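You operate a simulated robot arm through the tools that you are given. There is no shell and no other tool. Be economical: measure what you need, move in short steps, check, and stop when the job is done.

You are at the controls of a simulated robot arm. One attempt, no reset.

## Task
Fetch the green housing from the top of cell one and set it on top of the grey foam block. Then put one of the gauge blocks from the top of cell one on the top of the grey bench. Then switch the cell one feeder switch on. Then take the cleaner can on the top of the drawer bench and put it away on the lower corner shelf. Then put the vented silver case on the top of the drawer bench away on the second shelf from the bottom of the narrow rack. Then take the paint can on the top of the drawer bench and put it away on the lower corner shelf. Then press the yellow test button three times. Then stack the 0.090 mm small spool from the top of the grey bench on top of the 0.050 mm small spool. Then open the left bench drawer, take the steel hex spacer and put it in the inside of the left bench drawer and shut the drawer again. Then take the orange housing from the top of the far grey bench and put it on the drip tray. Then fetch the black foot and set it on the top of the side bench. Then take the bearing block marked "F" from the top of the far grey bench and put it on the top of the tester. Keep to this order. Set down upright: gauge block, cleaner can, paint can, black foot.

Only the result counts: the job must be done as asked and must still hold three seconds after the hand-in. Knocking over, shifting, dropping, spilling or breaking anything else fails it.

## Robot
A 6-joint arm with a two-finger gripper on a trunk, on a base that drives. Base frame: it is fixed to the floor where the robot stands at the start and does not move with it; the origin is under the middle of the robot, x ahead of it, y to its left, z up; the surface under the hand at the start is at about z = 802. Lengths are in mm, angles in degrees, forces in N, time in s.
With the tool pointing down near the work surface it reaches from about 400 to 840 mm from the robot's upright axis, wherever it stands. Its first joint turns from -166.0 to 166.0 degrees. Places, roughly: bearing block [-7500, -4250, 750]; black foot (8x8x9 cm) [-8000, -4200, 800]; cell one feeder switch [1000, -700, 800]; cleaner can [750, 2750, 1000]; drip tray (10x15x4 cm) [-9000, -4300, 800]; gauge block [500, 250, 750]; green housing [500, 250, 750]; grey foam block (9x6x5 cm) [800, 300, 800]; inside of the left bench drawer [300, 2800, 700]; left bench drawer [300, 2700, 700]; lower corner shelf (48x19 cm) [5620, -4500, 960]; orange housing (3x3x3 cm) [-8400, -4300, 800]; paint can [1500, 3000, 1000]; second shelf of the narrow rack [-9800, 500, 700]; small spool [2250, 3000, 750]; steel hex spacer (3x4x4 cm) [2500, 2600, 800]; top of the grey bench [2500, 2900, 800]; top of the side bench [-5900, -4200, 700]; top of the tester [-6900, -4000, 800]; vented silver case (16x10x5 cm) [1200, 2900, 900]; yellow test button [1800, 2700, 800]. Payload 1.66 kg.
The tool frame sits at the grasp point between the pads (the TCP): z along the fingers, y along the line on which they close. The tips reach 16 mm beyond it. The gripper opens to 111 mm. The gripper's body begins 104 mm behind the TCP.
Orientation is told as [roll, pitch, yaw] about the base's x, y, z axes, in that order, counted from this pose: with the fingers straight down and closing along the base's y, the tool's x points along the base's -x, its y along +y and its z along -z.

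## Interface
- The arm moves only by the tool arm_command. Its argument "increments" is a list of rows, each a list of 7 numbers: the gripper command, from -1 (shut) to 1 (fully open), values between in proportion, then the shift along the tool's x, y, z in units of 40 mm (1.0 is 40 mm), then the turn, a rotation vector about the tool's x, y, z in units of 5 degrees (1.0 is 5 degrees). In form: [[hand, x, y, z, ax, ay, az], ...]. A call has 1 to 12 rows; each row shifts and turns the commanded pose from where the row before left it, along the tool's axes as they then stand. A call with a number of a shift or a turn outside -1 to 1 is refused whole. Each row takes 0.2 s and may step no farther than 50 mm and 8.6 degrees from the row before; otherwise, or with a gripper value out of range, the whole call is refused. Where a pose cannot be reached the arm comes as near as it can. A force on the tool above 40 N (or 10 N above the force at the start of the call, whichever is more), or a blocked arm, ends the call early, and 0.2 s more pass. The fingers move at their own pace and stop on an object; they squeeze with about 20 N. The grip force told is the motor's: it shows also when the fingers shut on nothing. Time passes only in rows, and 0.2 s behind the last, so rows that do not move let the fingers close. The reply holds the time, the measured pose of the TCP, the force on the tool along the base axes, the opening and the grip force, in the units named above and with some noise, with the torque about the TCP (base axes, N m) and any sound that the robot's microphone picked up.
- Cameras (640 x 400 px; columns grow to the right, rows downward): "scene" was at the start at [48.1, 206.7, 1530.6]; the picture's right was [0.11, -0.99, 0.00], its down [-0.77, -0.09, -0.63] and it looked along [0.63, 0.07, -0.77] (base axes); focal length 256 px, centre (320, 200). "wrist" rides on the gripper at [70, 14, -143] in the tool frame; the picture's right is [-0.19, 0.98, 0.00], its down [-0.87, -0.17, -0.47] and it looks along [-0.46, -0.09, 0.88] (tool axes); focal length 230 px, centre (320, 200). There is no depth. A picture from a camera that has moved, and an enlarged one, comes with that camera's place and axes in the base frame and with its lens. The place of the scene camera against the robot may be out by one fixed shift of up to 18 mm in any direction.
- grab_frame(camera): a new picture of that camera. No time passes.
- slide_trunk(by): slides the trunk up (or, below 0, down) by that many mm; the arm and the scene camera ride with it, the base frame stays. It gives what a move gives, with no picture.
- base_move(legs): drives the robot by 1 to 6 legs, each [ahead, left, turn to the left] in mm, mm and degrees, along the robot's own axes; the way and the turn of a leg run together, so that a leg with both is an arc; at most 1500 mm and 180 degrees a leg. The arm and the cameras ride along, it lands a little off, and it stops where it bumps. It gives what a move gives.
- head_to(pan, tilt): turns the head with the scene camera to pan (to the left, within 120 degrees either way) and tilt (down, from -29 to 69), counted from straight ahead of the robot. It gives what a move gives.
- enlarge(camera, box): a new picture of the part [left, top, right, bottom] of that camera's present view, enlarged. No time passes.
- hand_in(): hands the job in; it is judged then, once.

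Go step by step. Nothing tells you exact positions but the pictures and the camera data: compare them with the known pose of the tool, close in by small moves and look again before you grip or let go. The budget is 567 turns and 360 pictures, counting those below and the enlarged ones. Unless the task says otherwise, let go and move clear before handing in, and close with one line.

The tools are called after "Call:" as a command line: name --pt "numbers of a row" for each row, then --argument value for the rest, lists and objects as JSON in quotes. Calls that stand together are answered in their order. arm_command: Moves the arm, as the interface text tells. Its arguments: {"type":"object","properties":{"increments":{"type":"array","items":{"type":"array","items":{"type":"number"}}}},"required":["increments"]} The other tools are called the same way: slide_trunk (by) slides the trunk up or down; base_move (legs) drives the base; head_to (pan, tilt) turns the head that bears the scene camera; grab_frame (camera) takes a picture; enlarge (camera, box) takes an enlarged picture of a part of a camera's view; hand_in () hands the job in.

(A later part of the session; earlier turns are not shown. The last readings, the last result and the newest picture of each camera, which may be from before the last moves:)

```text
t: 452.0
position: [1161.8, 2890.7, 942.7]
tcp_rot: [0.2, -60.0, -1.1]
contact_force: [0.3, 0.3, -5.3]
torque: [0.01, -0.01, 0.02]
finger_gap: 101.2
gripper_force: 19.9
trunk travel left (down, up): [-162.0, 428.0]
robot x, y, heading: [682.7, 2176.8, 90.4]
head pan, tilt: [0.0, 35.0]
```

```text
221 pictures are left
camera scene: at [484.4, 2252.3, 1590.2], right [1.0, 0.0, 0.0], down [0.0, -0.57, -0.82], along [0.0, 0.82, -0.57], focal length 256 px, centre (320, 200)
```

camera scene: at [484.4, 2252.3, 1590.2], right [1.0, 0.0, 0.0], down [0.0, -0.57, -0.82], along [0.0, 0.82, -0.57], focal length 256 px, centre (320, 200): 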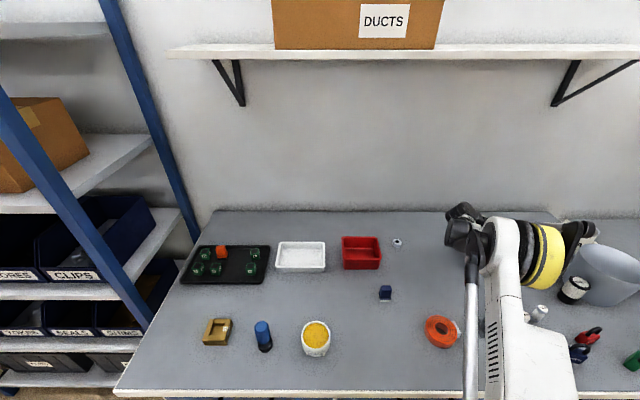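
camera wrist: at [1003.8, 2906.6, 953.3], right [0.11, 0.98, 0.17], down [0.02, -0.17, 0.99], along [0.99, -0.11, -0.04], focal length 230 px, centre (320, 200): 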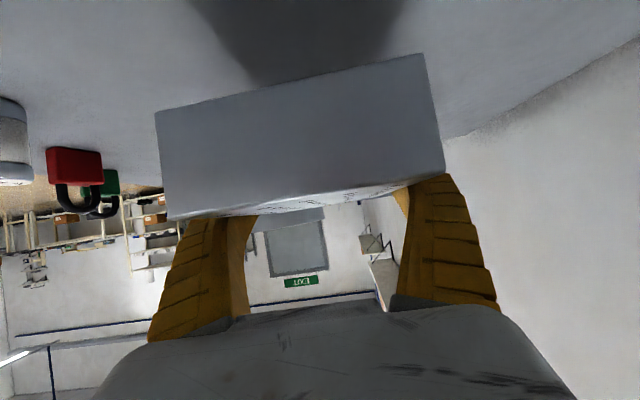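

Call:
slide_trunk --by 110

Call:
base_move --legs '[[-750, 0, 0]]'

Call:
arm_command --pt "-1 0.3 0 -0.52 -0.866 0 -0.5" --pt "-1 0.3 0 -0.52 -0.866 0 -0.5" --pt "-1 0.3 0 -0.52 -0.866 0 -0.5" --pt "-1 0.3 0 -0.52 -0.866 0 -0.5" --pt "-1 0.3 0 -0.52 -0.866 0 -0.5" --pt "-1 0.3 0 -0.52 -0.866 0 -0.5" --pt "-1 0.3 0 -0.52 -0.866 0 -0.5" --pt "-1 0.3 0 -0.52 -0.866 0 -0.5" --pt "-1 0.3 0 -0.52 -0.866 0 -0.5" --pt "-1 0.3 0 -0.52 -0.866 0 -0.5"

Call:
grab_frame --camera "wrist"

```text
t: 453.4
position: [1160.9, 2890.9, 1052.9]
tcp_rot: [0.3, -60.0, -1.2]
contact_force: [0.9, 0.0, -4.4]
torque: [-0.03, -0.03, 0.0]
finger_gap: 101.0
gripper_force: 19.9
trunk travel left (down, up): [-272.0, 318.0]
robot x, y, heading: [685.6, 2174.1, 90.1]
head pan, tilt: [0.0, 35.0]
```

```text
t: 457.5
position: [1172.8, 2134.5, 1051.9]
tcp_rot: [0.3, -60.1, -2.4]
contact_force: [0.5, 0.3, -3.7]
torque: [-0.03, 0.02, -0.01]
finger_gap: 101.1
gripper_force: 20.4
trunk travel left (down, up): [-272.0, 318.0]
robot x, y, heading: [677.2, 1427.5, 88.7]
head pan, tilt: [0.0, 35.0]
```

```text
t: 459.7
position: [957.7, 2059.5, 1060.4]
tcp_rot: [0.0, -59.9, 47.7]
contact_force: [0.4, -0.4, -3.4]
torque: [-0.04, 0.02, 0.02]
finger_gap: 101.3
gripper_force: 19.6
out of reach, approached as far as the arm can: row 10
trunk travel left (down, up): [-272.0, 318.0]
robot x, y, heading: [673.8, 1431.3, 89.0]
head pan, tilt: [0.0, 35.0]
```

```text
220 pictures are left
camera wrist: at [841.5, 1951.6, 1071.6], right [-0.66, 0.73, 0.17], down [0.14, -0.09, 0.99], along [0.73, 0.68, -0.04], focal length 230 px, centre (320, 200)
```

wrist: 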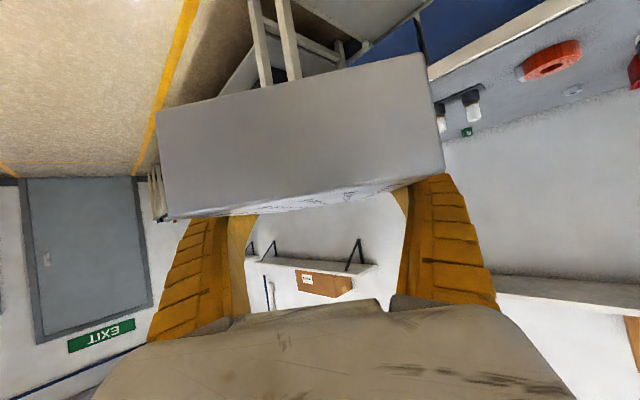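

Call:
arm_command --pt "-1 -0.3 0.3 0.4 -0.866 0 -0.5" --pt "-1 -0.3 0.4 0.4 -0.866 0 -0.5" --pt "-1 -0.3 0.4 0.4 -0.866 0 -0.5" --pt "-1 -0.2 0.4 0.3 -0.866 0 -0.5" --pt "-1 0 0.4 0 -0.866 0 -0.5" --pt "-1 0 0.4 0 -0.866 0 -0.5" --pt "-1 0 0.4 0 -0.866 0 -0.5" --pt "-1 0 0.4 0 -0.866 0 -0.5"

```text
t: 461.5
position: [889.6, 2170.3, 1068.8]
tcp_rot: [-0.1, -60.2, 88.1]
contact_force: [0.3, -0.3, -3.8]
torque: [-0.01, -0.01, -0.02]
finger_gap: 101.4
gripper_force: 20.2
trunk travel left (down, up): [-272.0, 318.0]
robot x, y, heading: [675.0, 1430.6, 89.1]
head pan, tilt: [0.0, 35.0]
```

Call:
arm_command --pt "-1 0 0.8 0 0 0 0" --pt "-1 0 0.9 0 0 0 0" --pt "-1 0 0.9 0 0 0 0" --pt "-1 0 0.9 0 0 0 0" --pt "-1 0 0.9 0 0 0 0" --pt "-1 0 0.6 0 0 0 0"

Call:
base_move --legs '[[-250, 0, 0], [0, 0, 91]]'

Call:
head_to --pan 0 --tilt 10

Call:
grab_frame --camera "scene"

```text
t: 462.9
position: [687.5, 2181.4, 1068.2]
tcp_rot: [-0.2, -60.1, 87.9]
contact_force: [0.3, 0.1, -4.2]
torque: [0.0, -0.03, -0.01]
finger_gap: 101.7
gripper_force: 19.8
trunk travel left (down, up): [-272.0, 318.0]
robot x, y, heading: [676.2, 1431.7, 89.0]
head pan, tilt: [0.0, 35.0]
```

```text
t: 468.5
position: [-79.3, 1216.1, 1068.3]
tcp_rot: [0.0, -60.1, 176.0]
contact_force: [0.1, -0.4, -4.5]
torque: [0.03, 0.0, -0.03]
finger_gap: 101.4
gripper_force: 20.7
trunk travel left (down, up): [-272.0, 318.0]
robot x, y, heading: [671.9, 1180.8, 177.1]
head pan, tilt: [0.0, 35.0]
```

```text
t: 469.4
position: [-78.2, 1215.3, 1068.1]
tcp_rot: [0.0, -60.1, 175.9]
contact_force: [0.2, 0.2, -4.8]
torque: [0.0, 0.01, 0.02]
finger_gap: 101.6
gripper_force: 20.3
trunk travel left (down, up): [-272.0, 318.0]
robot x, y, heading: [675.1, 1182.3, 177.0]
head pan, tilt: [0.0, 10.0]
```

```text
219 pictures are left
camera scene: at [580.6, 1001.8, 1740.3], right [0.05, 1.0, 0.0], down [0.17, -0.01, -0.98], along [-0.98, 0.05, -0.17], focal length 256 px, centre (320, 200)
```

scene: 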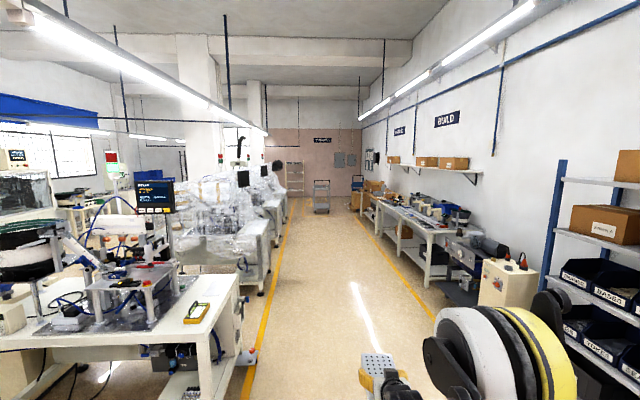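

Call:
base_move --legs '[[0, 0, 3], [1500, 0, 0], [1500, 0, 0], [1500, 0, 0], [1500, 0, 0]]'

Call:
grab_frame --camera "scene"

```text
t: 498.4
position: [-6103.9, 1061.3, 1068.6]
tcp_rot: [0.0, -60.1, 178.4]
contact_force: [0.5, -0.3, -3.5]
torque: [0.01, 0.0, -0.01]
finger_gap: 101.6
gripper_force: 20.0
trunk travel left (down, up): [-272.0, 318.0]
robot x, y, heading: [-5352.9, 1056.1, 179.3]
head pan, tilt: [0.0, 10.0]
```

```text
218 pictures are left
camera scene: at [-5436.4, 874.6, 1740.3], right [0.01, 1.0, 0.0], down [0.17, 0.0, -0.98], along [-0.98, 0.01, -0.17], focal length 256 px, centre (320, 200)
```

scene: 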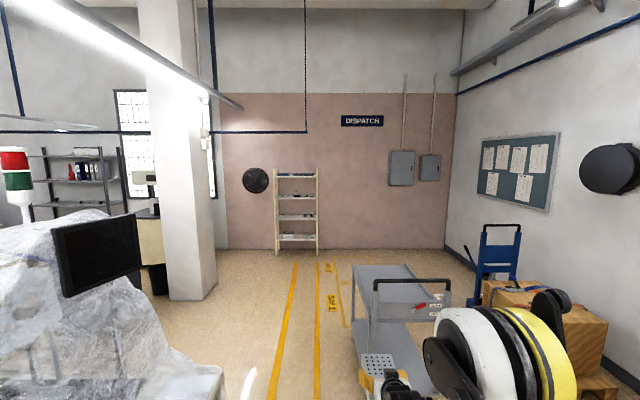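

Call:
enlarge --camera "scene" --box '[250, 155, 350, 265]'

Call:
base_move --legs '[[0, 350, 0.7], [1400, 0, 0]]'

Call:
grab_frame --camera "scene"

```text
3.64 times, centred on (300, 210) of scene
camera zoom: at [-5436.4, 874.6, 1740.3], right [0.01, 1.0, 0.0], down [0.17, 0.0, -0.98], along [-0.98, 0.01, -0.17], focal length 931 px, centre (393, 164)
```

zoom: 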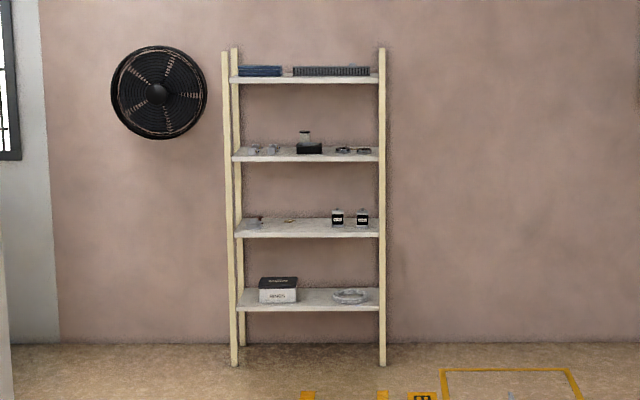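

```text
t: 507.4
position: [-7526.1, 647.5, 1069.1]
tcp_rot: [0.0, -60.1, -178.8]
contact_force: [0.2, -1.0, -4.2]
torque: [-0.02, 0.03, 0.0]
finger_gap: 101.7
gripper_force: 20.1
trunk travel left (down, up): [-272.0, 318.0]
robot x, y, heading: [-6771.1, 678.6, -178.0]
head pan, tilt: [0.0, 10.0]
```

```text
216 pictures are left
camera scene: at [-6848.4, 493.6, 1740.3], right [-0.04, 1.0, 0.0], down [0.17, 0.01, -0.98], along [-0.98, -0.04, -0.17], focal length 256 px, centre (320, 200)
```

scene: 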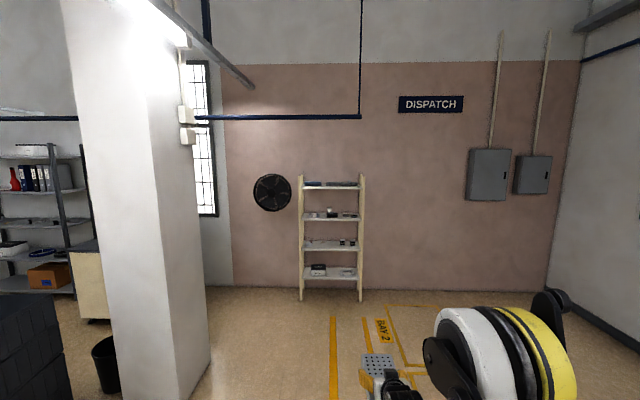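

Call:
base_move --legs '[[0, 0, -2], [1400, 170, 0], [400, 0, 0]]'

Call:
head_to --pan -5 --tilt 30

Call:
grab_frame --camera "scene"

Call:
grab_frame --camera "wrist"

```text
t: 516.9
position: [-9329.5, 532.4, 1068.9]
tcp_rot: [0.0, -60.1, 178.3]
contact_force: [-1.0, -0.3, -4.2]
torque: [0.01, 0.0, 0.01]
finger_gap: 101.6
gripper_force: 20.1
trunk travel left (down, up): [-272.0, 318.0]
robot x, y, heading: [-8576.7, 525.3, 179.4]
head pan, tilt: [0.0, 10.0]
```

```text
t: 517.7
position: [-9329.9, 530.9, 1068.6]
tcp_rot: [-0.1, -60.2, 178.2]
contact_force: [-0.7, 0.3, -5.1]
torque: [-0.02, -0.01, 0.04]
finger_gap: 101.8
gripper_force: 20.6
trunk travel left (down, up): [-272.0, 318.0]
robot x, y, heading: [-8575.1, 523.9, 179.3]
head pan, tilt: [-5.0, 30.0]
```

```text
215 pictures are left
camera scene: at [-8658.7, 351.6, 1708.1], right [0.1, 1.0, 0.0], down [0.5, -0.05, -0.87], along [-0.86, 0.09, -0.5], focal length 256 px, centre (320, 200)
```

scene: 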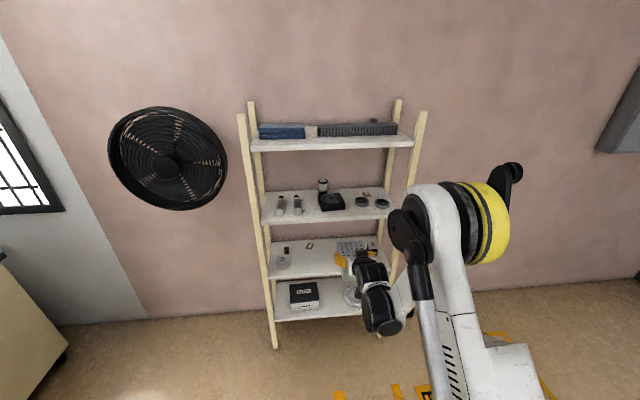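

```text
214 pictures are left
camera wrist: at [-9170.7, 513.0, 1079.1], right [-0.13, -0.98, 0.16], down [-0.02, 0.17, 0.99], along [-0.99, 0.12, -0.04], focal length 230 px, centre (320, 200)
```

wrist: 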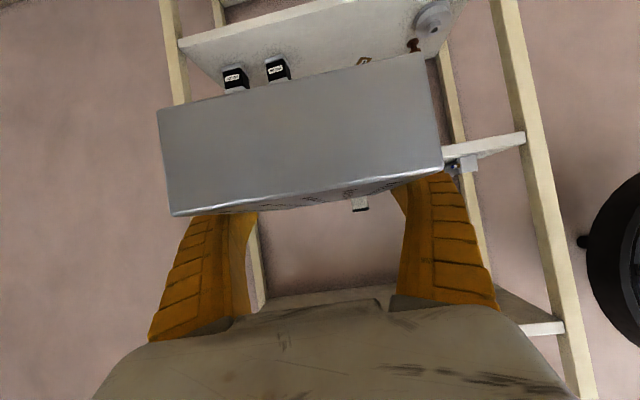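

Call:
slide_trunk --by -200

Call:
grab_frame --camera "wrist"

Call:
grab_frame --camera "scene"

```text
t: 519.9
position: [-9327.3, 531.0, 868.8]
tcp_rot: [0.0, -60.1, 178.2]
contact_force: [-0.2, 0.0, -5.0]
torque: [0.01, 0.01, -0.01]
finger_gap: 101.6
gripper_force: 19.8
trunk travel left (down, up): [-72.0, 518.0]
robot x, y, heading: [-8575.9, 524.0, 179.3]
head pan, tilt: [-5.0, 30.0]
```

```text
213 pictures are left
camera wrist: at [-9170.5, 513.0, 879.3], right [-0.13, -0.98, 0.16], down [-0.02, 0.17, 0.99], along [-0.99, 0.12, -0.04], focal length 230 px, centre (320, 200)
```

wrist: 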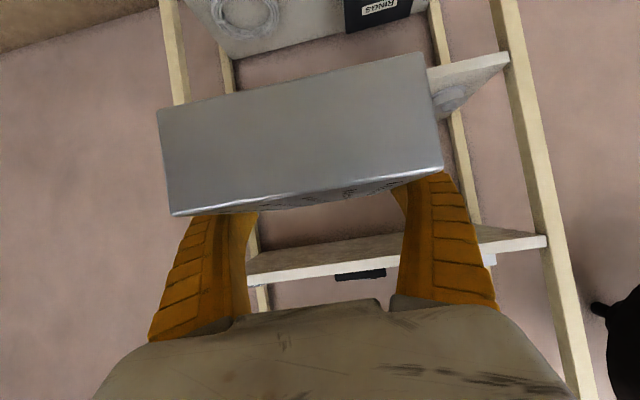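

```text
212 pictures are left
camera scene: at [-8658.5, 351.6, 1508.1], right [0.1, 1.0, 0.0], down [0.5, -0.05, -0.87], along [-0.86, 0.09, -0.5], focal length 256 px, centre (320, 200)
```

scene: 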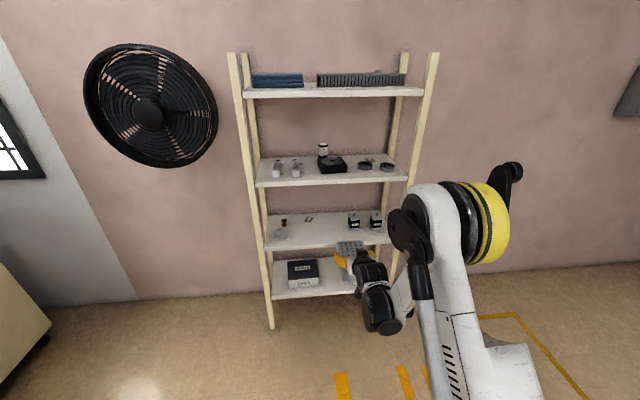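

Call:
enlarge --camera "scene" --box '[250, 150, 420, 280]'

```text
3.08 times, centred on (335, 215) of scene
camera zoom: at [-8658.5, 351.6, 1508.1], right [0.1, 1.0, 0.0], down [0.5, -0.05, -0.87], along [-0.86, 0.09, -0.5], focal length 788 px, centre (274, 154)
```

zoom: 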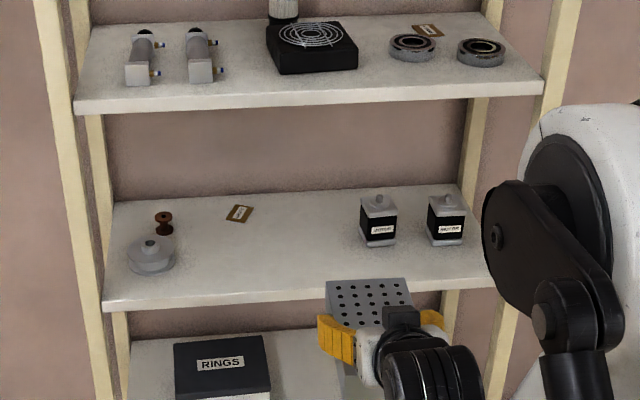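

Call:
base_move --legs '[[0, 58, 0.7], [250, 0, 0]]'

Call:
grab_frame --camera "wrist"

Call:
grab_frame --camera "scene"

```text
t: 522.2
position: [-9579.5, 462.8, 869.0]
tcp_rot: [0.0, -60.1, 179.0]
contact_force: [0.4, 0.5, -3.3]
torque: [-0.01, 0.0, 0.0]
finger_gap: 101.7
gripper_force: 20.0
trunk travel left (down, up): [-72.0, 518.0]
robot x, y, heading: [-8832.0, 461.6, -179.8]
head pan, tilt: [-5.0, 30.0]
```

```text
210 pictures are left
camera wrist: at [-9421.4, 446.5, 879.0], right [-0.11, -0.98, 0.16], down [-0.02, 0.17, 0.99], along [-0.99, 0.11, -0.04], focal length 230 px, centre (320, 200)
```

wrist: 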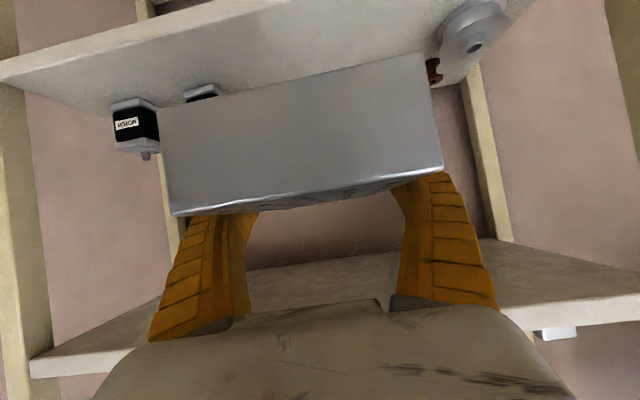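

```text
209 pictures are left
camera scene: at [-8907.4, 291.8, 1508.0], right [0.09, 1.0, 0.0], down [0.5, -0.04, -0.87], along [-0.86, 0.07, -0.5], focal length 256 px, centre (320, 200)
```

scene: 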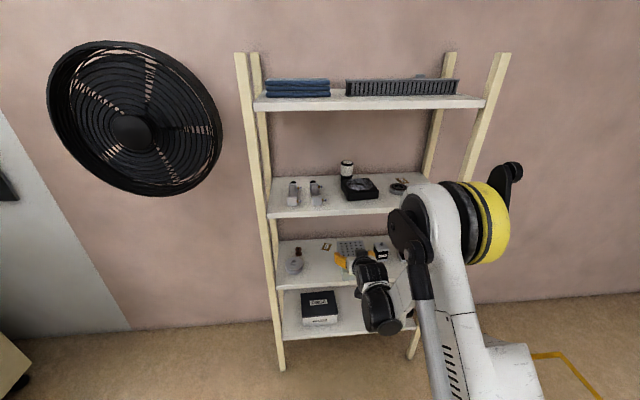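

Call:
base_move --legs '[[115, 0, -0.5]]'

Call:
slide_trunk --by -70

Call:
grab_frame --camera "wrist"

Call:
grab_frame --camera "scene"

```text
t: 523.5
position: [-9694.5, 470.9, 867.9]
tcp_rot: [0.0, -60.1, 178.4]
contact_force: [0.0, 0.2, -4.6]
torque: [0.0, 0.04, -0.02]
finger_gap: 101.7
gripper_force: 20.0
trunk travel left (down, up): [-72.0, 518.0]
robot x, y, heading: [-8943.9, 469.7, 179.5]
head pan, tilt: [-5.0, 30.0]
```

```text
t: 524.5
position: [-9694.9, 470.5, 798.9]
tcp_rot: [0.0, -60.1, 178.2]
contact_force: [0.5, -0.3, -4.6]
torque: [0.02, -0.02, -0.02]
finger_gap: 101.7
gripper_force: 20.1
trunk travel left (down, up): [-2.0, 588.0]
robot x, y, heading: [-8946.5, 464.8, 179.5]
head pan, tilt: [-5.0, 30.0]
```

```text
208 pictures are left
camera wrist: at [-9536.3, 452.8, 809.3], right [-0.12, -0.98, 0.16], down [-0.02, 0.17, 0.99], along [-0.99, 0.12, -0.04], focal length 230 px, centre (320, 200)
```

wrist: 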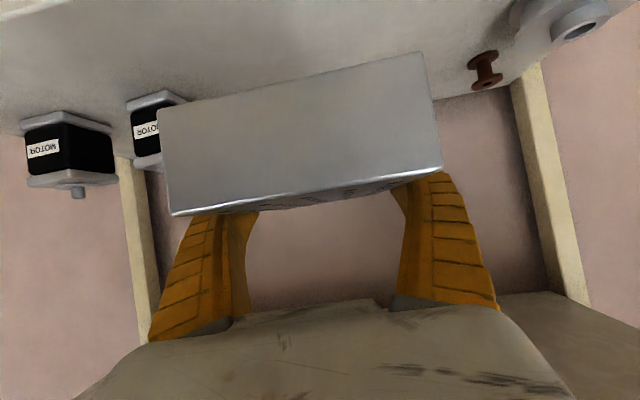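

```text
207 pictures are left
camera scene: at [-9023.7, 293.0, 1438.1], right [0.1, 1.0, 0.0], down [0.5, -0.05, -0.87], along [-0.86, 0.08, -0.5], focal length 256 px, centre (320, 200)
```

scene: 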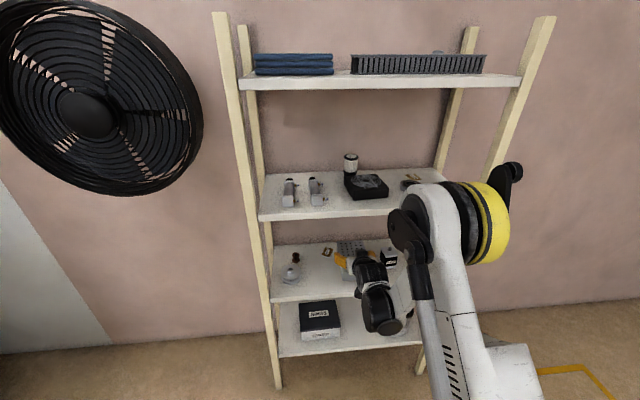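

Call:
arm_command --pt "-1 0.325 -0.1 0.1875 0 0 0" --pt "-1 0.325 0.3 0.1875 0 0 0" --pt "-1 0.325 0.1 0.1875 0 0 0"

Call:
enlarge --camera "scene" --box '[260, 220, 420, 320]'

```text
t: 525.4
position: [-9697.3, 459.5, 753.3]
tcp_rot: [-0.1, -60.1, 178.5]
contact_force: [0.1, 0.3, -4.3]
torque: [0.01, 0.01, 0.0]
finger_gap: 101.6
gripper_force: 20.1
trunk travel left (down, up): [-2.0, 588.0]
robot x, y, heading: [-8942.4, 467.6, 179.8]
head pan, tilt: [-5.0, 30.0]
```

```text
4.00 times, centred on (340, 270) of scene
camera zoom: at [-9023.8, 292.9, 1438.0], right [0.1, 1.0, 0.0], down [0.5, -0.05, -0.87], along [-0.86, 0.08, -0.5], focal length 1024 px, centre (240, -80)
```

zoom: 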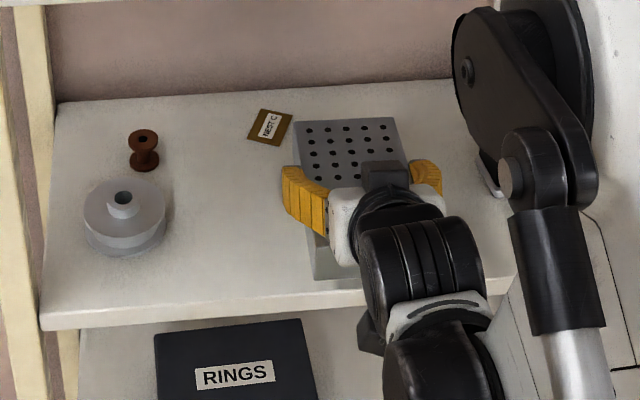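

Call:
arm_command --pt "-1 -0.1875 -0.125 0.325 0 0 0" --pt "-1 0.2165 0 0.125 0 0 0" --pt "-1 0.13 0 0.075 0 0 0"

Call:
enlarge --camera "scene" --box '[260, 220, 420, 320]'

```text
t: 526.1
position: [-9710.8, 465.4, 736.6]
tcp_rot: [0.0, -60.1, 178.3]
contact_force: [0.9, -0.3, -4.2]
torque: [0.03, -0.01, -0.01]
finger_gap: 101.6
gripper_force: 20.2
trunk travel left (down, up): [-2.0, 588.0]
robot x, y, heading: [-8944.0, 464.2, 179.6]
head pan, tilt: [-5.0, 30.0]
```

```text
4.00 times, centred on (340, 270) of scene
camera zoom: at [-9023.8, 293.0, 1438.0], right [0.1, 1.0, 0.0], down [0.5, -0.05, -0.87], along [-0.86, 0.08, -0.5], focal length 1024 px, centre (240, -80)
```

zoom: 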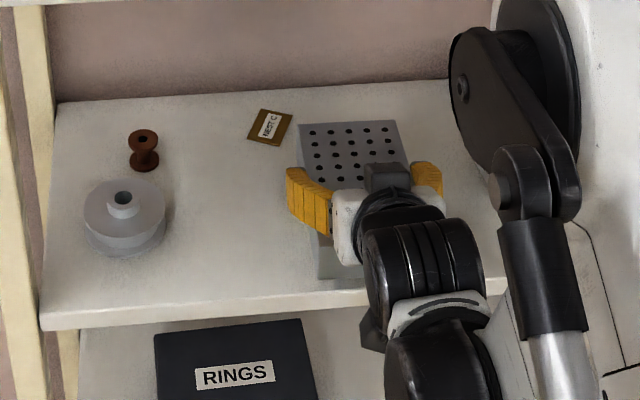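

Call:
arm_command --pt "-1 0.087 0 0.05 0 0 0" --pt "-1 0.087 0 0.05 0 0 0"

Call:
arm_command --pt "-1 0.065 0 0.0375 0 0 0" --pt "-1 0 0 0 0 0 0"

Call:
arm_command --pt "-1 0.065 0 0.0375 0 0 0" --pt "-1 0 0 0 0 0 0"

```text
t: 526.8
position: [-9710.2, 465.4, 728.8]
tcp_rot: [0.0, -60.1, 178.3]
contact_force: [0.4, 0.2, -4.5]
torque: [-0.01, -0.01, 0.0]
finger_gap: 101.7
gripper_force: 19.7
trunk travel left (down, up): [-2.0, 588.0]
robot x, y, heading: [-8946.9, 465.1, 179.4]
head pan, tilt: [-5.0, 30.0]
```

```text
t: 527.4
position: [-9710.4, 464.8, 727.0]
tcp_rot: [0.1, -60.1, 178.3]
contact_force: [-0.2, 0.2, -4.6]
torque: [0.0, -0.03, 0.02]
finger_gap: 101.9
gripper_force: 20.1
trunk travel left (down, up): [-2.0, 588.0]
robot x, y, heading: [-8942.8, 467.1, 179.5]
head pan, tilt: [-5.0, 30.0]
```

```text
t: 528.0
position: [-9709.3, 464.5, 724.7]
tcp_rot: [0.0, -60.1, 178.3]
contact_force: [0.0, -0.5, -4.2]
torque: [-0.03, -0.01, 0.0]
finger_gap: 101.8
gripper_force: 19.6
trunk travel left (down, up): [-2.0, 588.0]
robot x, y, heading: [-8945.3, 470.5, 179.3]
head pan, tilt: [-5.0, 30.0]
```

Call:
arm_command --pt "-1 0.087 0 0.05 0 0 0" --pt "-1 0 0 0 0 0 0"

Call:
arm_command --pt "-1 0.087 0 0.05 0 0 0" --pt "-1 0 0 0 0 0 0"

Call:
grab_frame --camera "wrist"

```text
t: 528.5
position: [-9709.4, 464.4, 719.1]
tcp_rot: [0.0, -60.1, 178.3]
contact_force: [0.1, -0.1, -3.5]
torque: [0.01, 0.01, 0.02]
finger_gap: 101.3
gripper_force: 19.9
trunk travel left (down, up): [-2.0, 588.0]
robot x, y, heading: [-8944.2, 465.3, 179.6]
head pan, tilt: [-5.0, 30.0]
```

```text
t: 529.1
position: [-9709.4, 464.5, 716.4]
tcp_rot: [0.0, -60.1, 178.3]
contact_force: [-0.1, 0.8, -4.1]
torque: [0.03, 0.0, 0.0]
finger_gap: 101.5
gripper_force: 19.3
trunk travel left (down, up): [-2.0, 588.0]
robot x, y, heading: [-8945.4, 463.9, 179.3]
head pan, tilt: [-5.0, 30.0]
```

```text
204 pictures are left
camera wrist: at [-9551.3, 446.6, 726.3], right [-0.12, -0.98, 0.16], down [-0.02, 0.17, 0.99], along [-0.99, 0.12, -0.04], focal length 230 px, centre (320, 200)
```

wrist: 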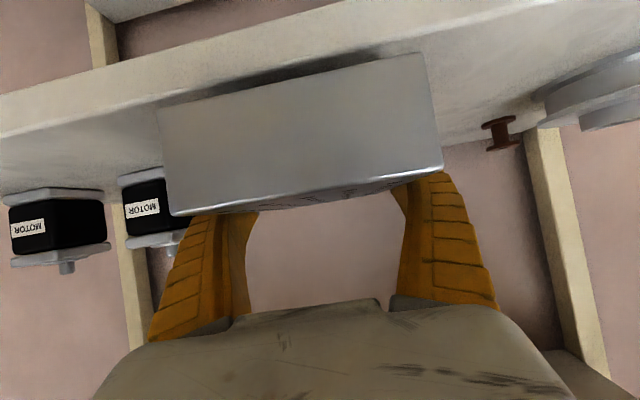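

Call:
arm_command --pt "-1 0.087 0 0.05 0 0 0" --pt "-1 0 0 0 0 0 0"

Call:
arm_command --pt "-1 0.065 0 0.0375 0 0 0" --pt "-1 0 0 0 0 0 0"

Call:
arm_command --pt "-1 0.065 0 0.0375 0 0 0" --pt "-1 0 0 0 0 0 0"

```text
t: 529.8
position: [-9710.6, 464.6, 711.3]
tcp_rot: [0.0, -60.1, 178.3]
contact_force: [-0.6, 0.7, -5.1]
torque: [-0.01, 0.02, -0.02]
finger_gap: 101.5
gripper_force: 20.1
trunk travel left (down, up): [-2.0, 588.0]
robot x, y, heading: [-8944.4, 464.7, 179.6]
head pan, tilt: [-5.0, 30.0]
```

```text
t: 530.4
position: [-9711.0, 464.0, 708.5]
tcp_rot: [0.1, -60.1, 178.2]
contact_force: [-0.3, 0.1, -3.7]
torque: [-0.04, 0.04, -0.02]
finger_gap: 101.6
gripper_force: 19.5
trunk travel left (down, up): [-2.0, 588.0]
robot x, y, heading: [-8942.7, 465.6, 179.4]
head pan, tilt: [-5.0, 30.0]
```

```text
t: 531.0
position: [-9710.9, 464.2, 704.3]
tcp_rot: [0.0, -60.1, 178.3]
contact_force: [-0.6, 0.1, -4.6]
torque: [0.0, 0.0, 0.02]
finger_gap: 101.6
gripper_force: 19.8
trunk travel left (down, up): [-2.0, 588.0]
robot x, y, heading: [-8946.6, 466.2, 179.2]
head pan, tilt: [-5.0, 30.0]
```

Call:
arm_command --pt "-1 0.087 0 0.05 0 0 0" --pt "-1 0 0 0 0 0 0"

Call:
enlarge --camera "wrist" --box '[120, 30, 480, 230]'

Call:
enlarge --camera "scene" --box '[260, 220, 420, 320]'

```text
t: 531.5
position: [-9710.6, 463.1, 699.5]
tcp_rot: [0.0, -60.1, 178.4]
contact_force: [0.5, 0.3, -4.2]
torque: [-0.02, 0.01, 0.0]
finger_gap: 101.5
gripper_force: 20.1
trunk travel left (down, up): [-2.0, 588.0]
robot x, y, heading: [-8945.6, 465.0, 179.6]
head pan, tilt: [-5.0, 30.0]
```

```text
1.78 times, centred on (300, 130) of wrist
camera zoom: at [-9551.8, 446.1, 711.4], right [-0.12, -0.98, 0.16], down [-0.02, 0.17, 0.99], along [-0.99, 0.12, -0.04], focal length 409 px, centre (356, 324)
```

zoom: 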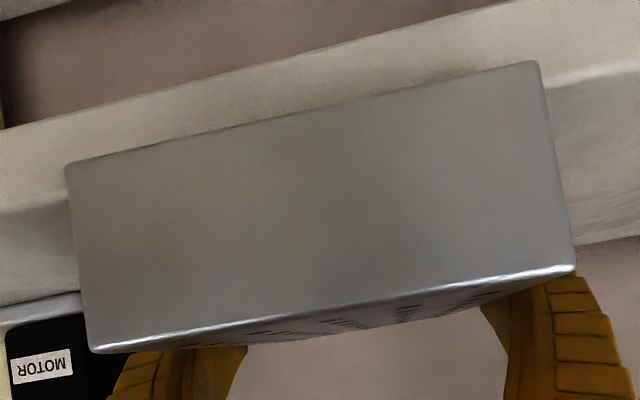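

```text
4.00 times, centred on (340, 270) of scene
camera zoom: at [-9023.9, 293.0, 1438.0], right [0.1, 1.0, 0.0], down [0.5, -0.05, -0.87], along [-0.86, 0.08, -0.5], focal length 1024 px, centre (240, -80)
```

zoom: 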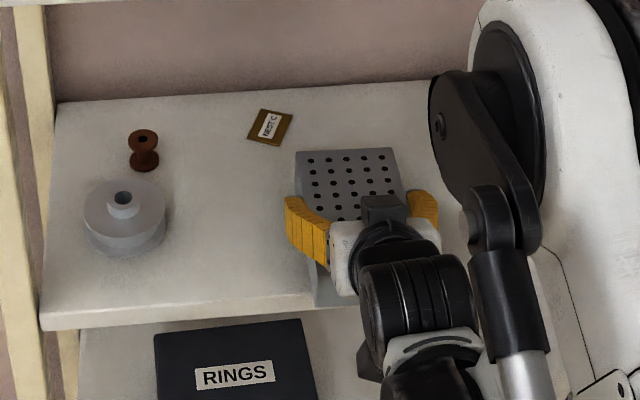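

Call:
arm_command --pt "-1 -0.26 0 -0.15 0 0 0" --pt "-1 -0.2 0 0.346 0 0 0" --pt "-1 -0.2 0 0.346 0 0 0" --pt "-1 -0.16 0 0.277 0 0 0" --pt "-1 0.17 0 0.1 0 0 0"

Call:
enlarge --camera "wrist" --box '[120, 30, 480, 230]'

Call:
enlarge --camera "scene" --box '[260, 220, 420, 320]'

```text
t: 532.8
position: [-9755.1, 463.7, 705.0]
tcp_rot: [-0.1, -60.1, 178.3]
contact_force: [0.7, 0.3, -4.5]
torque: [-0.01, -0.02, -0.01]
finger_gap: 101.9
gripper_force: 19.6
trunk travel left (down, up): [-2.0, 588.0]
robot x, y, heading: [-8944.5, 463.3, 179.5]
head pan, tilt: [-5.0, 30.0]
```

```text
1.78 times, centred on (300, 130) of wrist
camera zoom: at [-9596.6, 446.8, 716.0], right [-0.12, -0.98, 0.16], down [-0.02, 0.17, 0.99], along [-0.99, 0.12, -0.04], focal length 409 px, centre (356, 324)
```

zoom: 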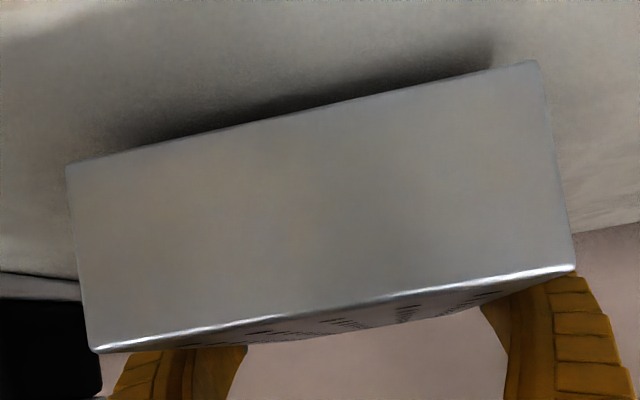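

```text
4.00 times, centred on (340, 270) of scene
camera zoom: at [-9023.8, 293.0, 1438.0], right [0.1, 1.0, 0.0], down [0.5, -0.05, -0.87], along [-0.86, 0.08, -0.5], focal length 1024 px, centre (240, -80)
```

zoom: 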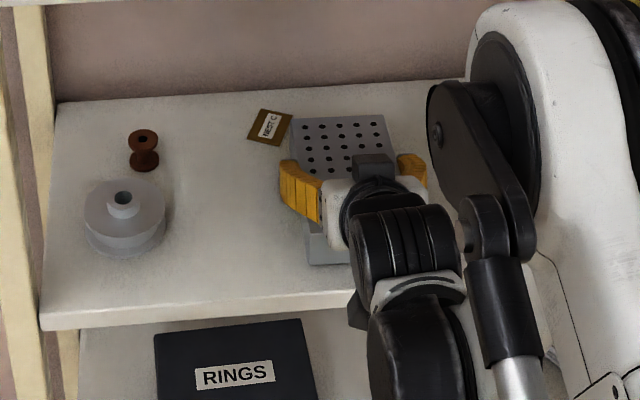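

Call:
arm_command --pt "-1 0.1 0 0.06 0 0 0" --pt "-1 0 0 0 0 0 0"

Call:
arm_command --pt "-1 0.087 0 0.05 0 0 0" --pt "-1 0 0 0 0 0 0"

Call:
arm_command --pt "-1 0.065 0 0.0375 0 0 0" --pt "-1 0 0 0 0 0 0"

```text
t: 533.4
position: [-9755.5, 465.3, 700.0]
tcp_rot: [0.0, -60.0, 178.3]
contact_force: [0.9, -1.0, -4.5]
torque: [-0.01, 0.02, 0.01]
finger_gap: 101.4
gripper_force: 20.2
trunk travel left (down, up): [-2.0, 588.0]
robot x, y, heading: [-8940.1, 463.5, 179.4]
head pan, tilt: [-5.0, 30.0]
```

```text
t: 534.0
position: [-9756.3, 466.1, 696.1]
tcp_rot: [-0.1, -60.2, 178.5]
contact_force: [-2.4, -1.1, 1.8]
torque: [0.14, -0.45, 0.0]
finger_gap: 101.5
gripper_force: 19.7
trunk travel left (down, up): [-2.0, 588.0]
robot x, y, heading: [-8944.8, 466.4, 179.5]
head pan, tilt: [-5.0, 30.0]
```

```text
t: 534.5
position: [-9754.3, 465.4, 695.1]
tcp_rot: [0.0, -60.3, 178.3]
contact_force: [-9.2, -0.8, 18.5]
torque: [-0.01, -0.38, 0.04]
finger_gap: 101.8
gripper_force: 20.0
trunk travel left (down, up): [-2.0, 588.0]
robot x, y, heading: [-8945.7, 463.4, 179.4]
head pan, tilt: [-5.0, 30.0]
```

Call:
arm_command --pt "0.9 0 0 0 0 0 0" --pt "1 0 0 0 0 0 0" --pt "1 0 0 0 0 0 0"

Call:
slide_trunk --by 20

Call:
grab_frame --camera "wrist"

Call:
enlarge --camera "scene" --box '[260, 220, 420, 320]'

```text
t: 535.4
position: [-9754.0, 463.9, 694.7]
tcp_rot: [0.0, -60.1, 178.4]
contact_force: [-0.2, 1.4, 8.6]
torque: [-0.02, -0.45, 0.02]
finger_gap: 111.3
gripper_force: 6.8
trunk travel left (down, up): [-2.0, 588.0]
robot x, y, heading: [-8944.8, 469.0, 179.5]
head pan, tilt: [-5.0, 30.0]
```

```text
t: 536.0
position: [-9754.0, 466.1, 713.9]
tcp_rot: [0.0, -60.1, 178.3]
contact_force: [0.4, -0.7, -0.1]
torque: [0.01, 0.01, -0.03]
finger_gap: 111.2
gripper_force: 0.0
trunk travel left (down, up): [-22.0, 568.0]
robot x, y, heading: [-8944.1, 467.9, 179.2]
head pan, tilt: [-5.0, 30.0]
```

```text
199 pictures are left
camera wrist: at [-9596.3, 447.3, 724.5], right [-0.12, -0.98, 0.16], down [-0.02, 0.17, 0.99], along [-0.99, 0.12, -0.04], focal length 230 px, centre (320, 200)
```

wrist: 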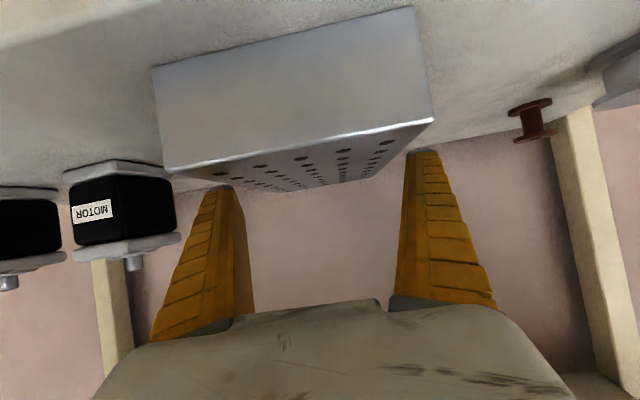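

```text
4.00 times, centred on (340, 270) of scene
camera zoom: at [-9023.5, 292.9, 1458.0], right [0.1, 1.0, 0.0], down [0.5, -0.05, -0.87], along [-0.86, 0.08, -0.5], focal length 1024 px, centre (240, -80)
```

zoom: 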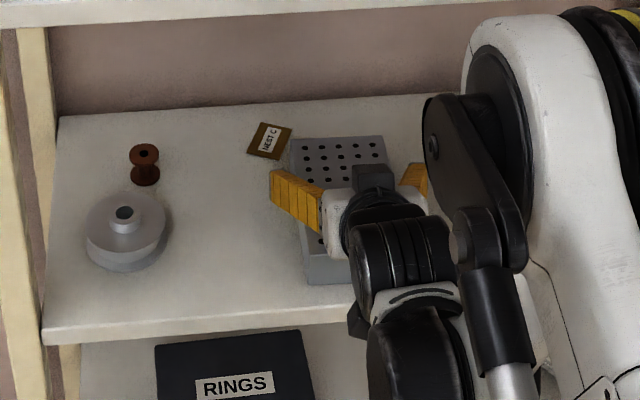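

Call:
slide_trunk --by 60

Call:
base_move --legs '[[-500, 0, 0]]'

Call:
grab_frame --camera "scene"

```text
t: 537.0
position: [-9754.6, 465.9, 773.3]
tcp_rot: [0.0, -60.1, 178.3]
contact_force: [1.0, -0.6, -0.7]
torque: [-0.01, 0.03, 0.05]
finger_gap: 111.2
gripper_force: 0.0
trunk travel left (down, up): [-82.0, 508.0]
robot x, y, heading: [-8945.5, 466.9, 179.6]
head pan, tilt: [-5.0, 30.0]
```

```text
t: 539.9
position: [-9266.1, 453.0, 773.5]
tcp_rot: [0.1, -60.2, 179.2]
contact_force: [0.0, -0.8, 0.6]
torque: [-0.02, 0.04, 0.0]
finger_gap: 110.8
gripper_force: 0.0
trunk travel left (down, up): [-82.0, 508.0]
robot x, y, heading: [-8454.7, 468.2, -179.6]
head pan, tilt: [-5.0, 30.0]
```

```text
197 pictures are left
camera scene: at [-8532.1, 291.0, 1518.1], right [0.08, 1.0, 0.0], down [0.5, -0.04, -0.87], along [-0.86, 0.07, -0.5], focal length 256 px, centre (320, 200)
```

scene: 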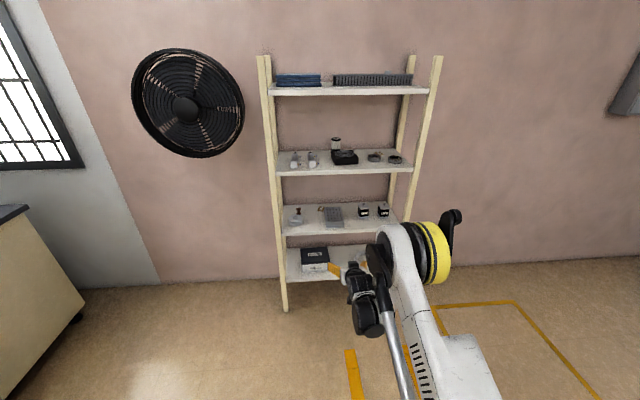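

Case is on the second shelf. Next the paint can on the drawer bench; I drive back down the aisle.

Call:
base_move --legs '[[0, 0, 179.6], [1500, 230, 0], [1500, 350, 0], [1500, 0, 0], [1500, 0, 0], [1500, 0, 0]]'

Call:
base_move --legs '[[1500, 0, 0], [1100, 400, 0], [0, 0, 90]]'

Call:
head_to --pan 15 --tilt 30

Call:
grab_frame --camera "scene"

```text
refused: leg 2 is longer than a leg can be; nothing moved
```

```text
t: 543.8
position: [-9928.0, 433.5, 776.1]
tcp_rot: [-0.1, -60.6, 180.0]
contact_force: [0.1, -0.1, 1.2]
torque: [-0.02, -0.01, -0.03]
finger_gap: 111.2
gripper_force: 0.1
trunk travel left (down, up): [-82.0, 508.0]
robot x, y, heading: [-9139.4, 459.0, -178.9]
head pan, tilt: [-5.0, 30.0]
stopped in leg 1: the robot was blocked; the commanded pose is now the measured one
```

```text
t: 544.6
position: [-9928.4, 433.7, 775.9]
tcp_rot: [0.0, -60.7, 180.0]
contact_force: [1.1, -0.1, 0.0]
torque: [-0.04, -0.03, 0.04]
finger_gap: 110.9
gripper_force: 0.1
trunk travel left (down, up): [-82.0, 508.0]
robot x, y, heading: [-9138.6, 457.9, -179.2]
head pan, tilt: [15.0, 30.0]
```

```text
196 pictures are left
camera scene: at [-9195.4, 251.1, 1518.7], right [-0.28, 0.96, 0.0], down [0.47, 0.14, -0.87], along [-0.84, -0.24, -0.49], focal length 256 px, centre (320, 200)
```

scene: 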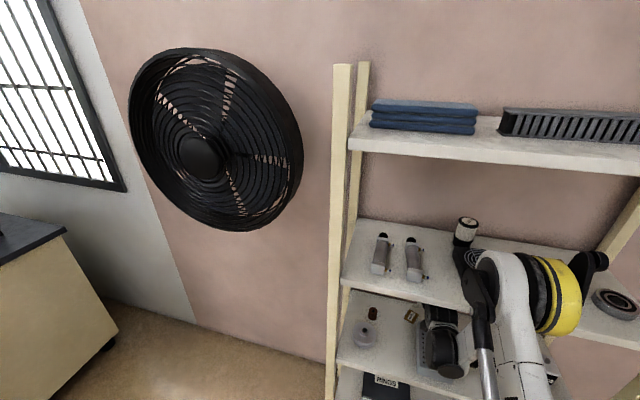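

The first drive was refused and the second ran toward the rack and stopped, blocked. I check what the hand is near before backing straight out.

Call:
grab_frame --camera "wrist"

Call:
enlarge --camera "scene" --box '[330, 200, 640, 400]'

```text
195 pictures are left
camera wrist: at [-9769.4, 420.4, 785.4], right [-0.09, -0.98, 0.17], down [-0.01, 0.17, 0.99], along [-1.0, 0.09, -0.03], focal length 230 px, centre (320, 200)
```

wrist: 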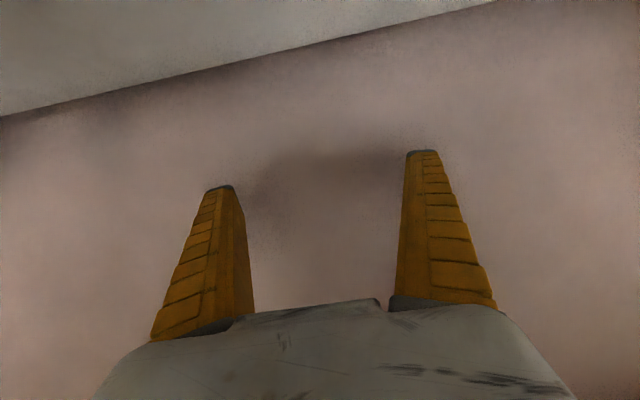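

```text
2.00 times, centred on (485, 300) of scene
camera zoom: at [-9195.4, 251.1, 1518.7], right [-0.28, 0.96, 0.0], down [0.47, 0.14, -0.87], along [-0.84, -0.24, -0.49], focal length 512 px, centre (-10, 0)
```

zoom: 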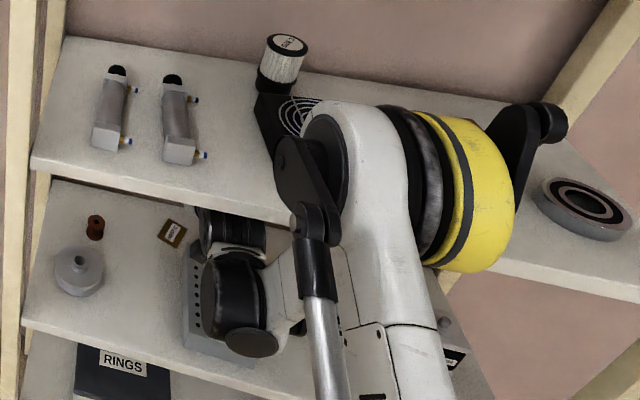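

Call:
base_move --legs '[[-680, 0, 0]]'

Call:
head_to --pan -5 --tilt 30

Call:
grab_frame --camera "scene"

Call:
enlarge --camera "scene" --box '[240, 40, 460, 300]'

```text
t: 548.4
position: [-9256.4, 450.0, 767.8]
tcp_rot: [0.0, -60.1, 179.6]
contact_force: [-1.7, -1.0, 1.1]
torque: [-0.01, -0.02, -0.02]
finger_gap: 110.8
gripper_force: 0.0
trunk travel left (down, up): [-82.0, 508.0]
robot x, y, heading: [-8459.3, 466.8, -179.5]
head pan, tilt: [15.0, 30.0]
```

```text
t: 549.2
position: [-9256.9, 450.7, 768.4]
tcp_rot: [0.0, -60.1, 179.5]
contact_force: [0.1, -1.2, 0.3]
torque: [-0.02, -0.02, 0.01]
finger_gap: 110.9
gripper_force: 0.1
trunk travel left (down, up): [-82.0, 508.0]
robot x, y, heading: [-8458.9, 469.6, -179.2]
head pan, tilt: [-5.0, 30.0]
```

```text
193 pictures are left
camera scene: at [-8534.5, 292.6, 1518.0], right [0.08, 1.0, 0.0], down [0.5, -0.04, -0.87], along [-0.86, 0.07, -0.5], focal length 256 px, centre (320, 200)
```

scene: 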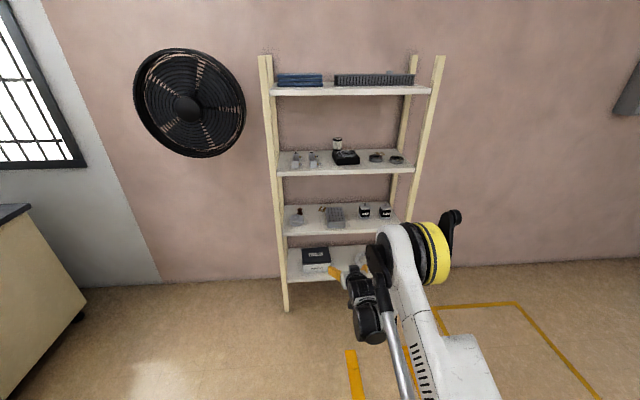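

```text
1.54 times, centred on (350, 170) of scene
camera zoom: at [-8534.5, 292.6, 1518.0], right [0.08, 1.0, 0.0], down [0.5, -0.04, -0.87], along [-0.86, 0.07, -0.5], focal length 394 px, centre (274, 246)
```

zoom: 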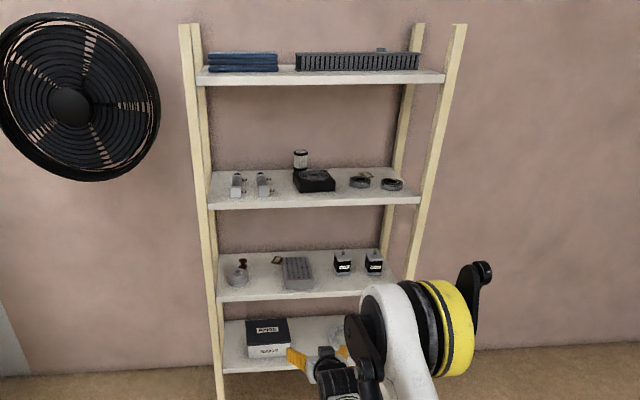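

Everything on the rack still stands as before. Now I drive back, keeping each leg within its limit.

Call:
base_move --legs '[[0, 0, 179.5], [1450, 230, 0], [1430, 350, 0], [1450, 0, 0], [1450, 0, 0], [1450, 0, 0]]'

```text
t: 589.7
position: [-666.0, 612.7, 768.6]
tcp_rot: [-0.1, -60.2, -4.8]
contact_force: [0.0, 1.5, 0.1]
torque: [-0.01, 0.02, 0.0]
finger_gap: 110.9
gripper_force: 0.1
trunk travel left (down, up): [-82.0, 508.0]
robot x, y, heading: [-1462.9, 653.4, -3.8]
head pan, tilt: [-5.0, 30.0]
stopped in leg 6: the robot was blocked; the commanded pose is now the measured one
```

Call:
grab_frame --camera "scene"

Call:
grab_frame --camera "wrist"

```text
191 pictures are left
camera scene: at [-1387.5, 842.4, 1518.1], right [-0.15, -0.99, 0.0], down [-0.49, 0.08, -0.87], along [0.86, -0.13, -0.5], focal length 256 px, centre (320, 200)
```

scene: 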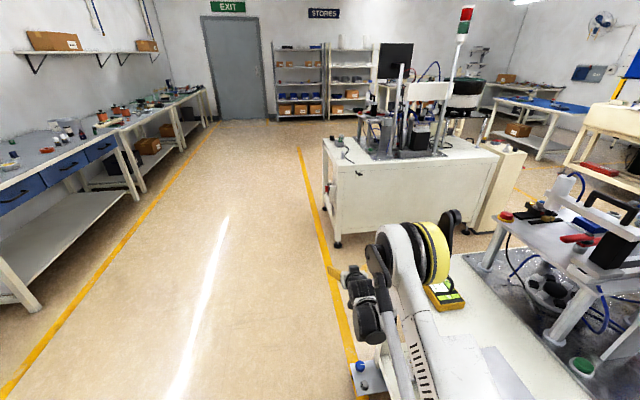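

```text
190 pictures are left
camera wrist: at [-821.6, 639.2, 779.0], right [0.18, 0.97, 0.16], down [0.01, -0.17, 0.99], along [0.98, -0.18, -0.04], focal length 230 px, centre (320, 200)
```

wrist: 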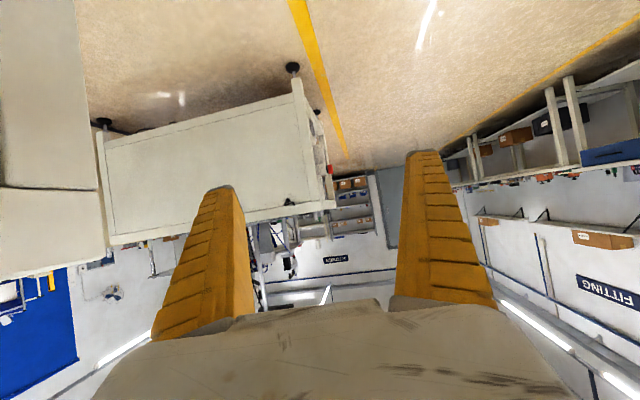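

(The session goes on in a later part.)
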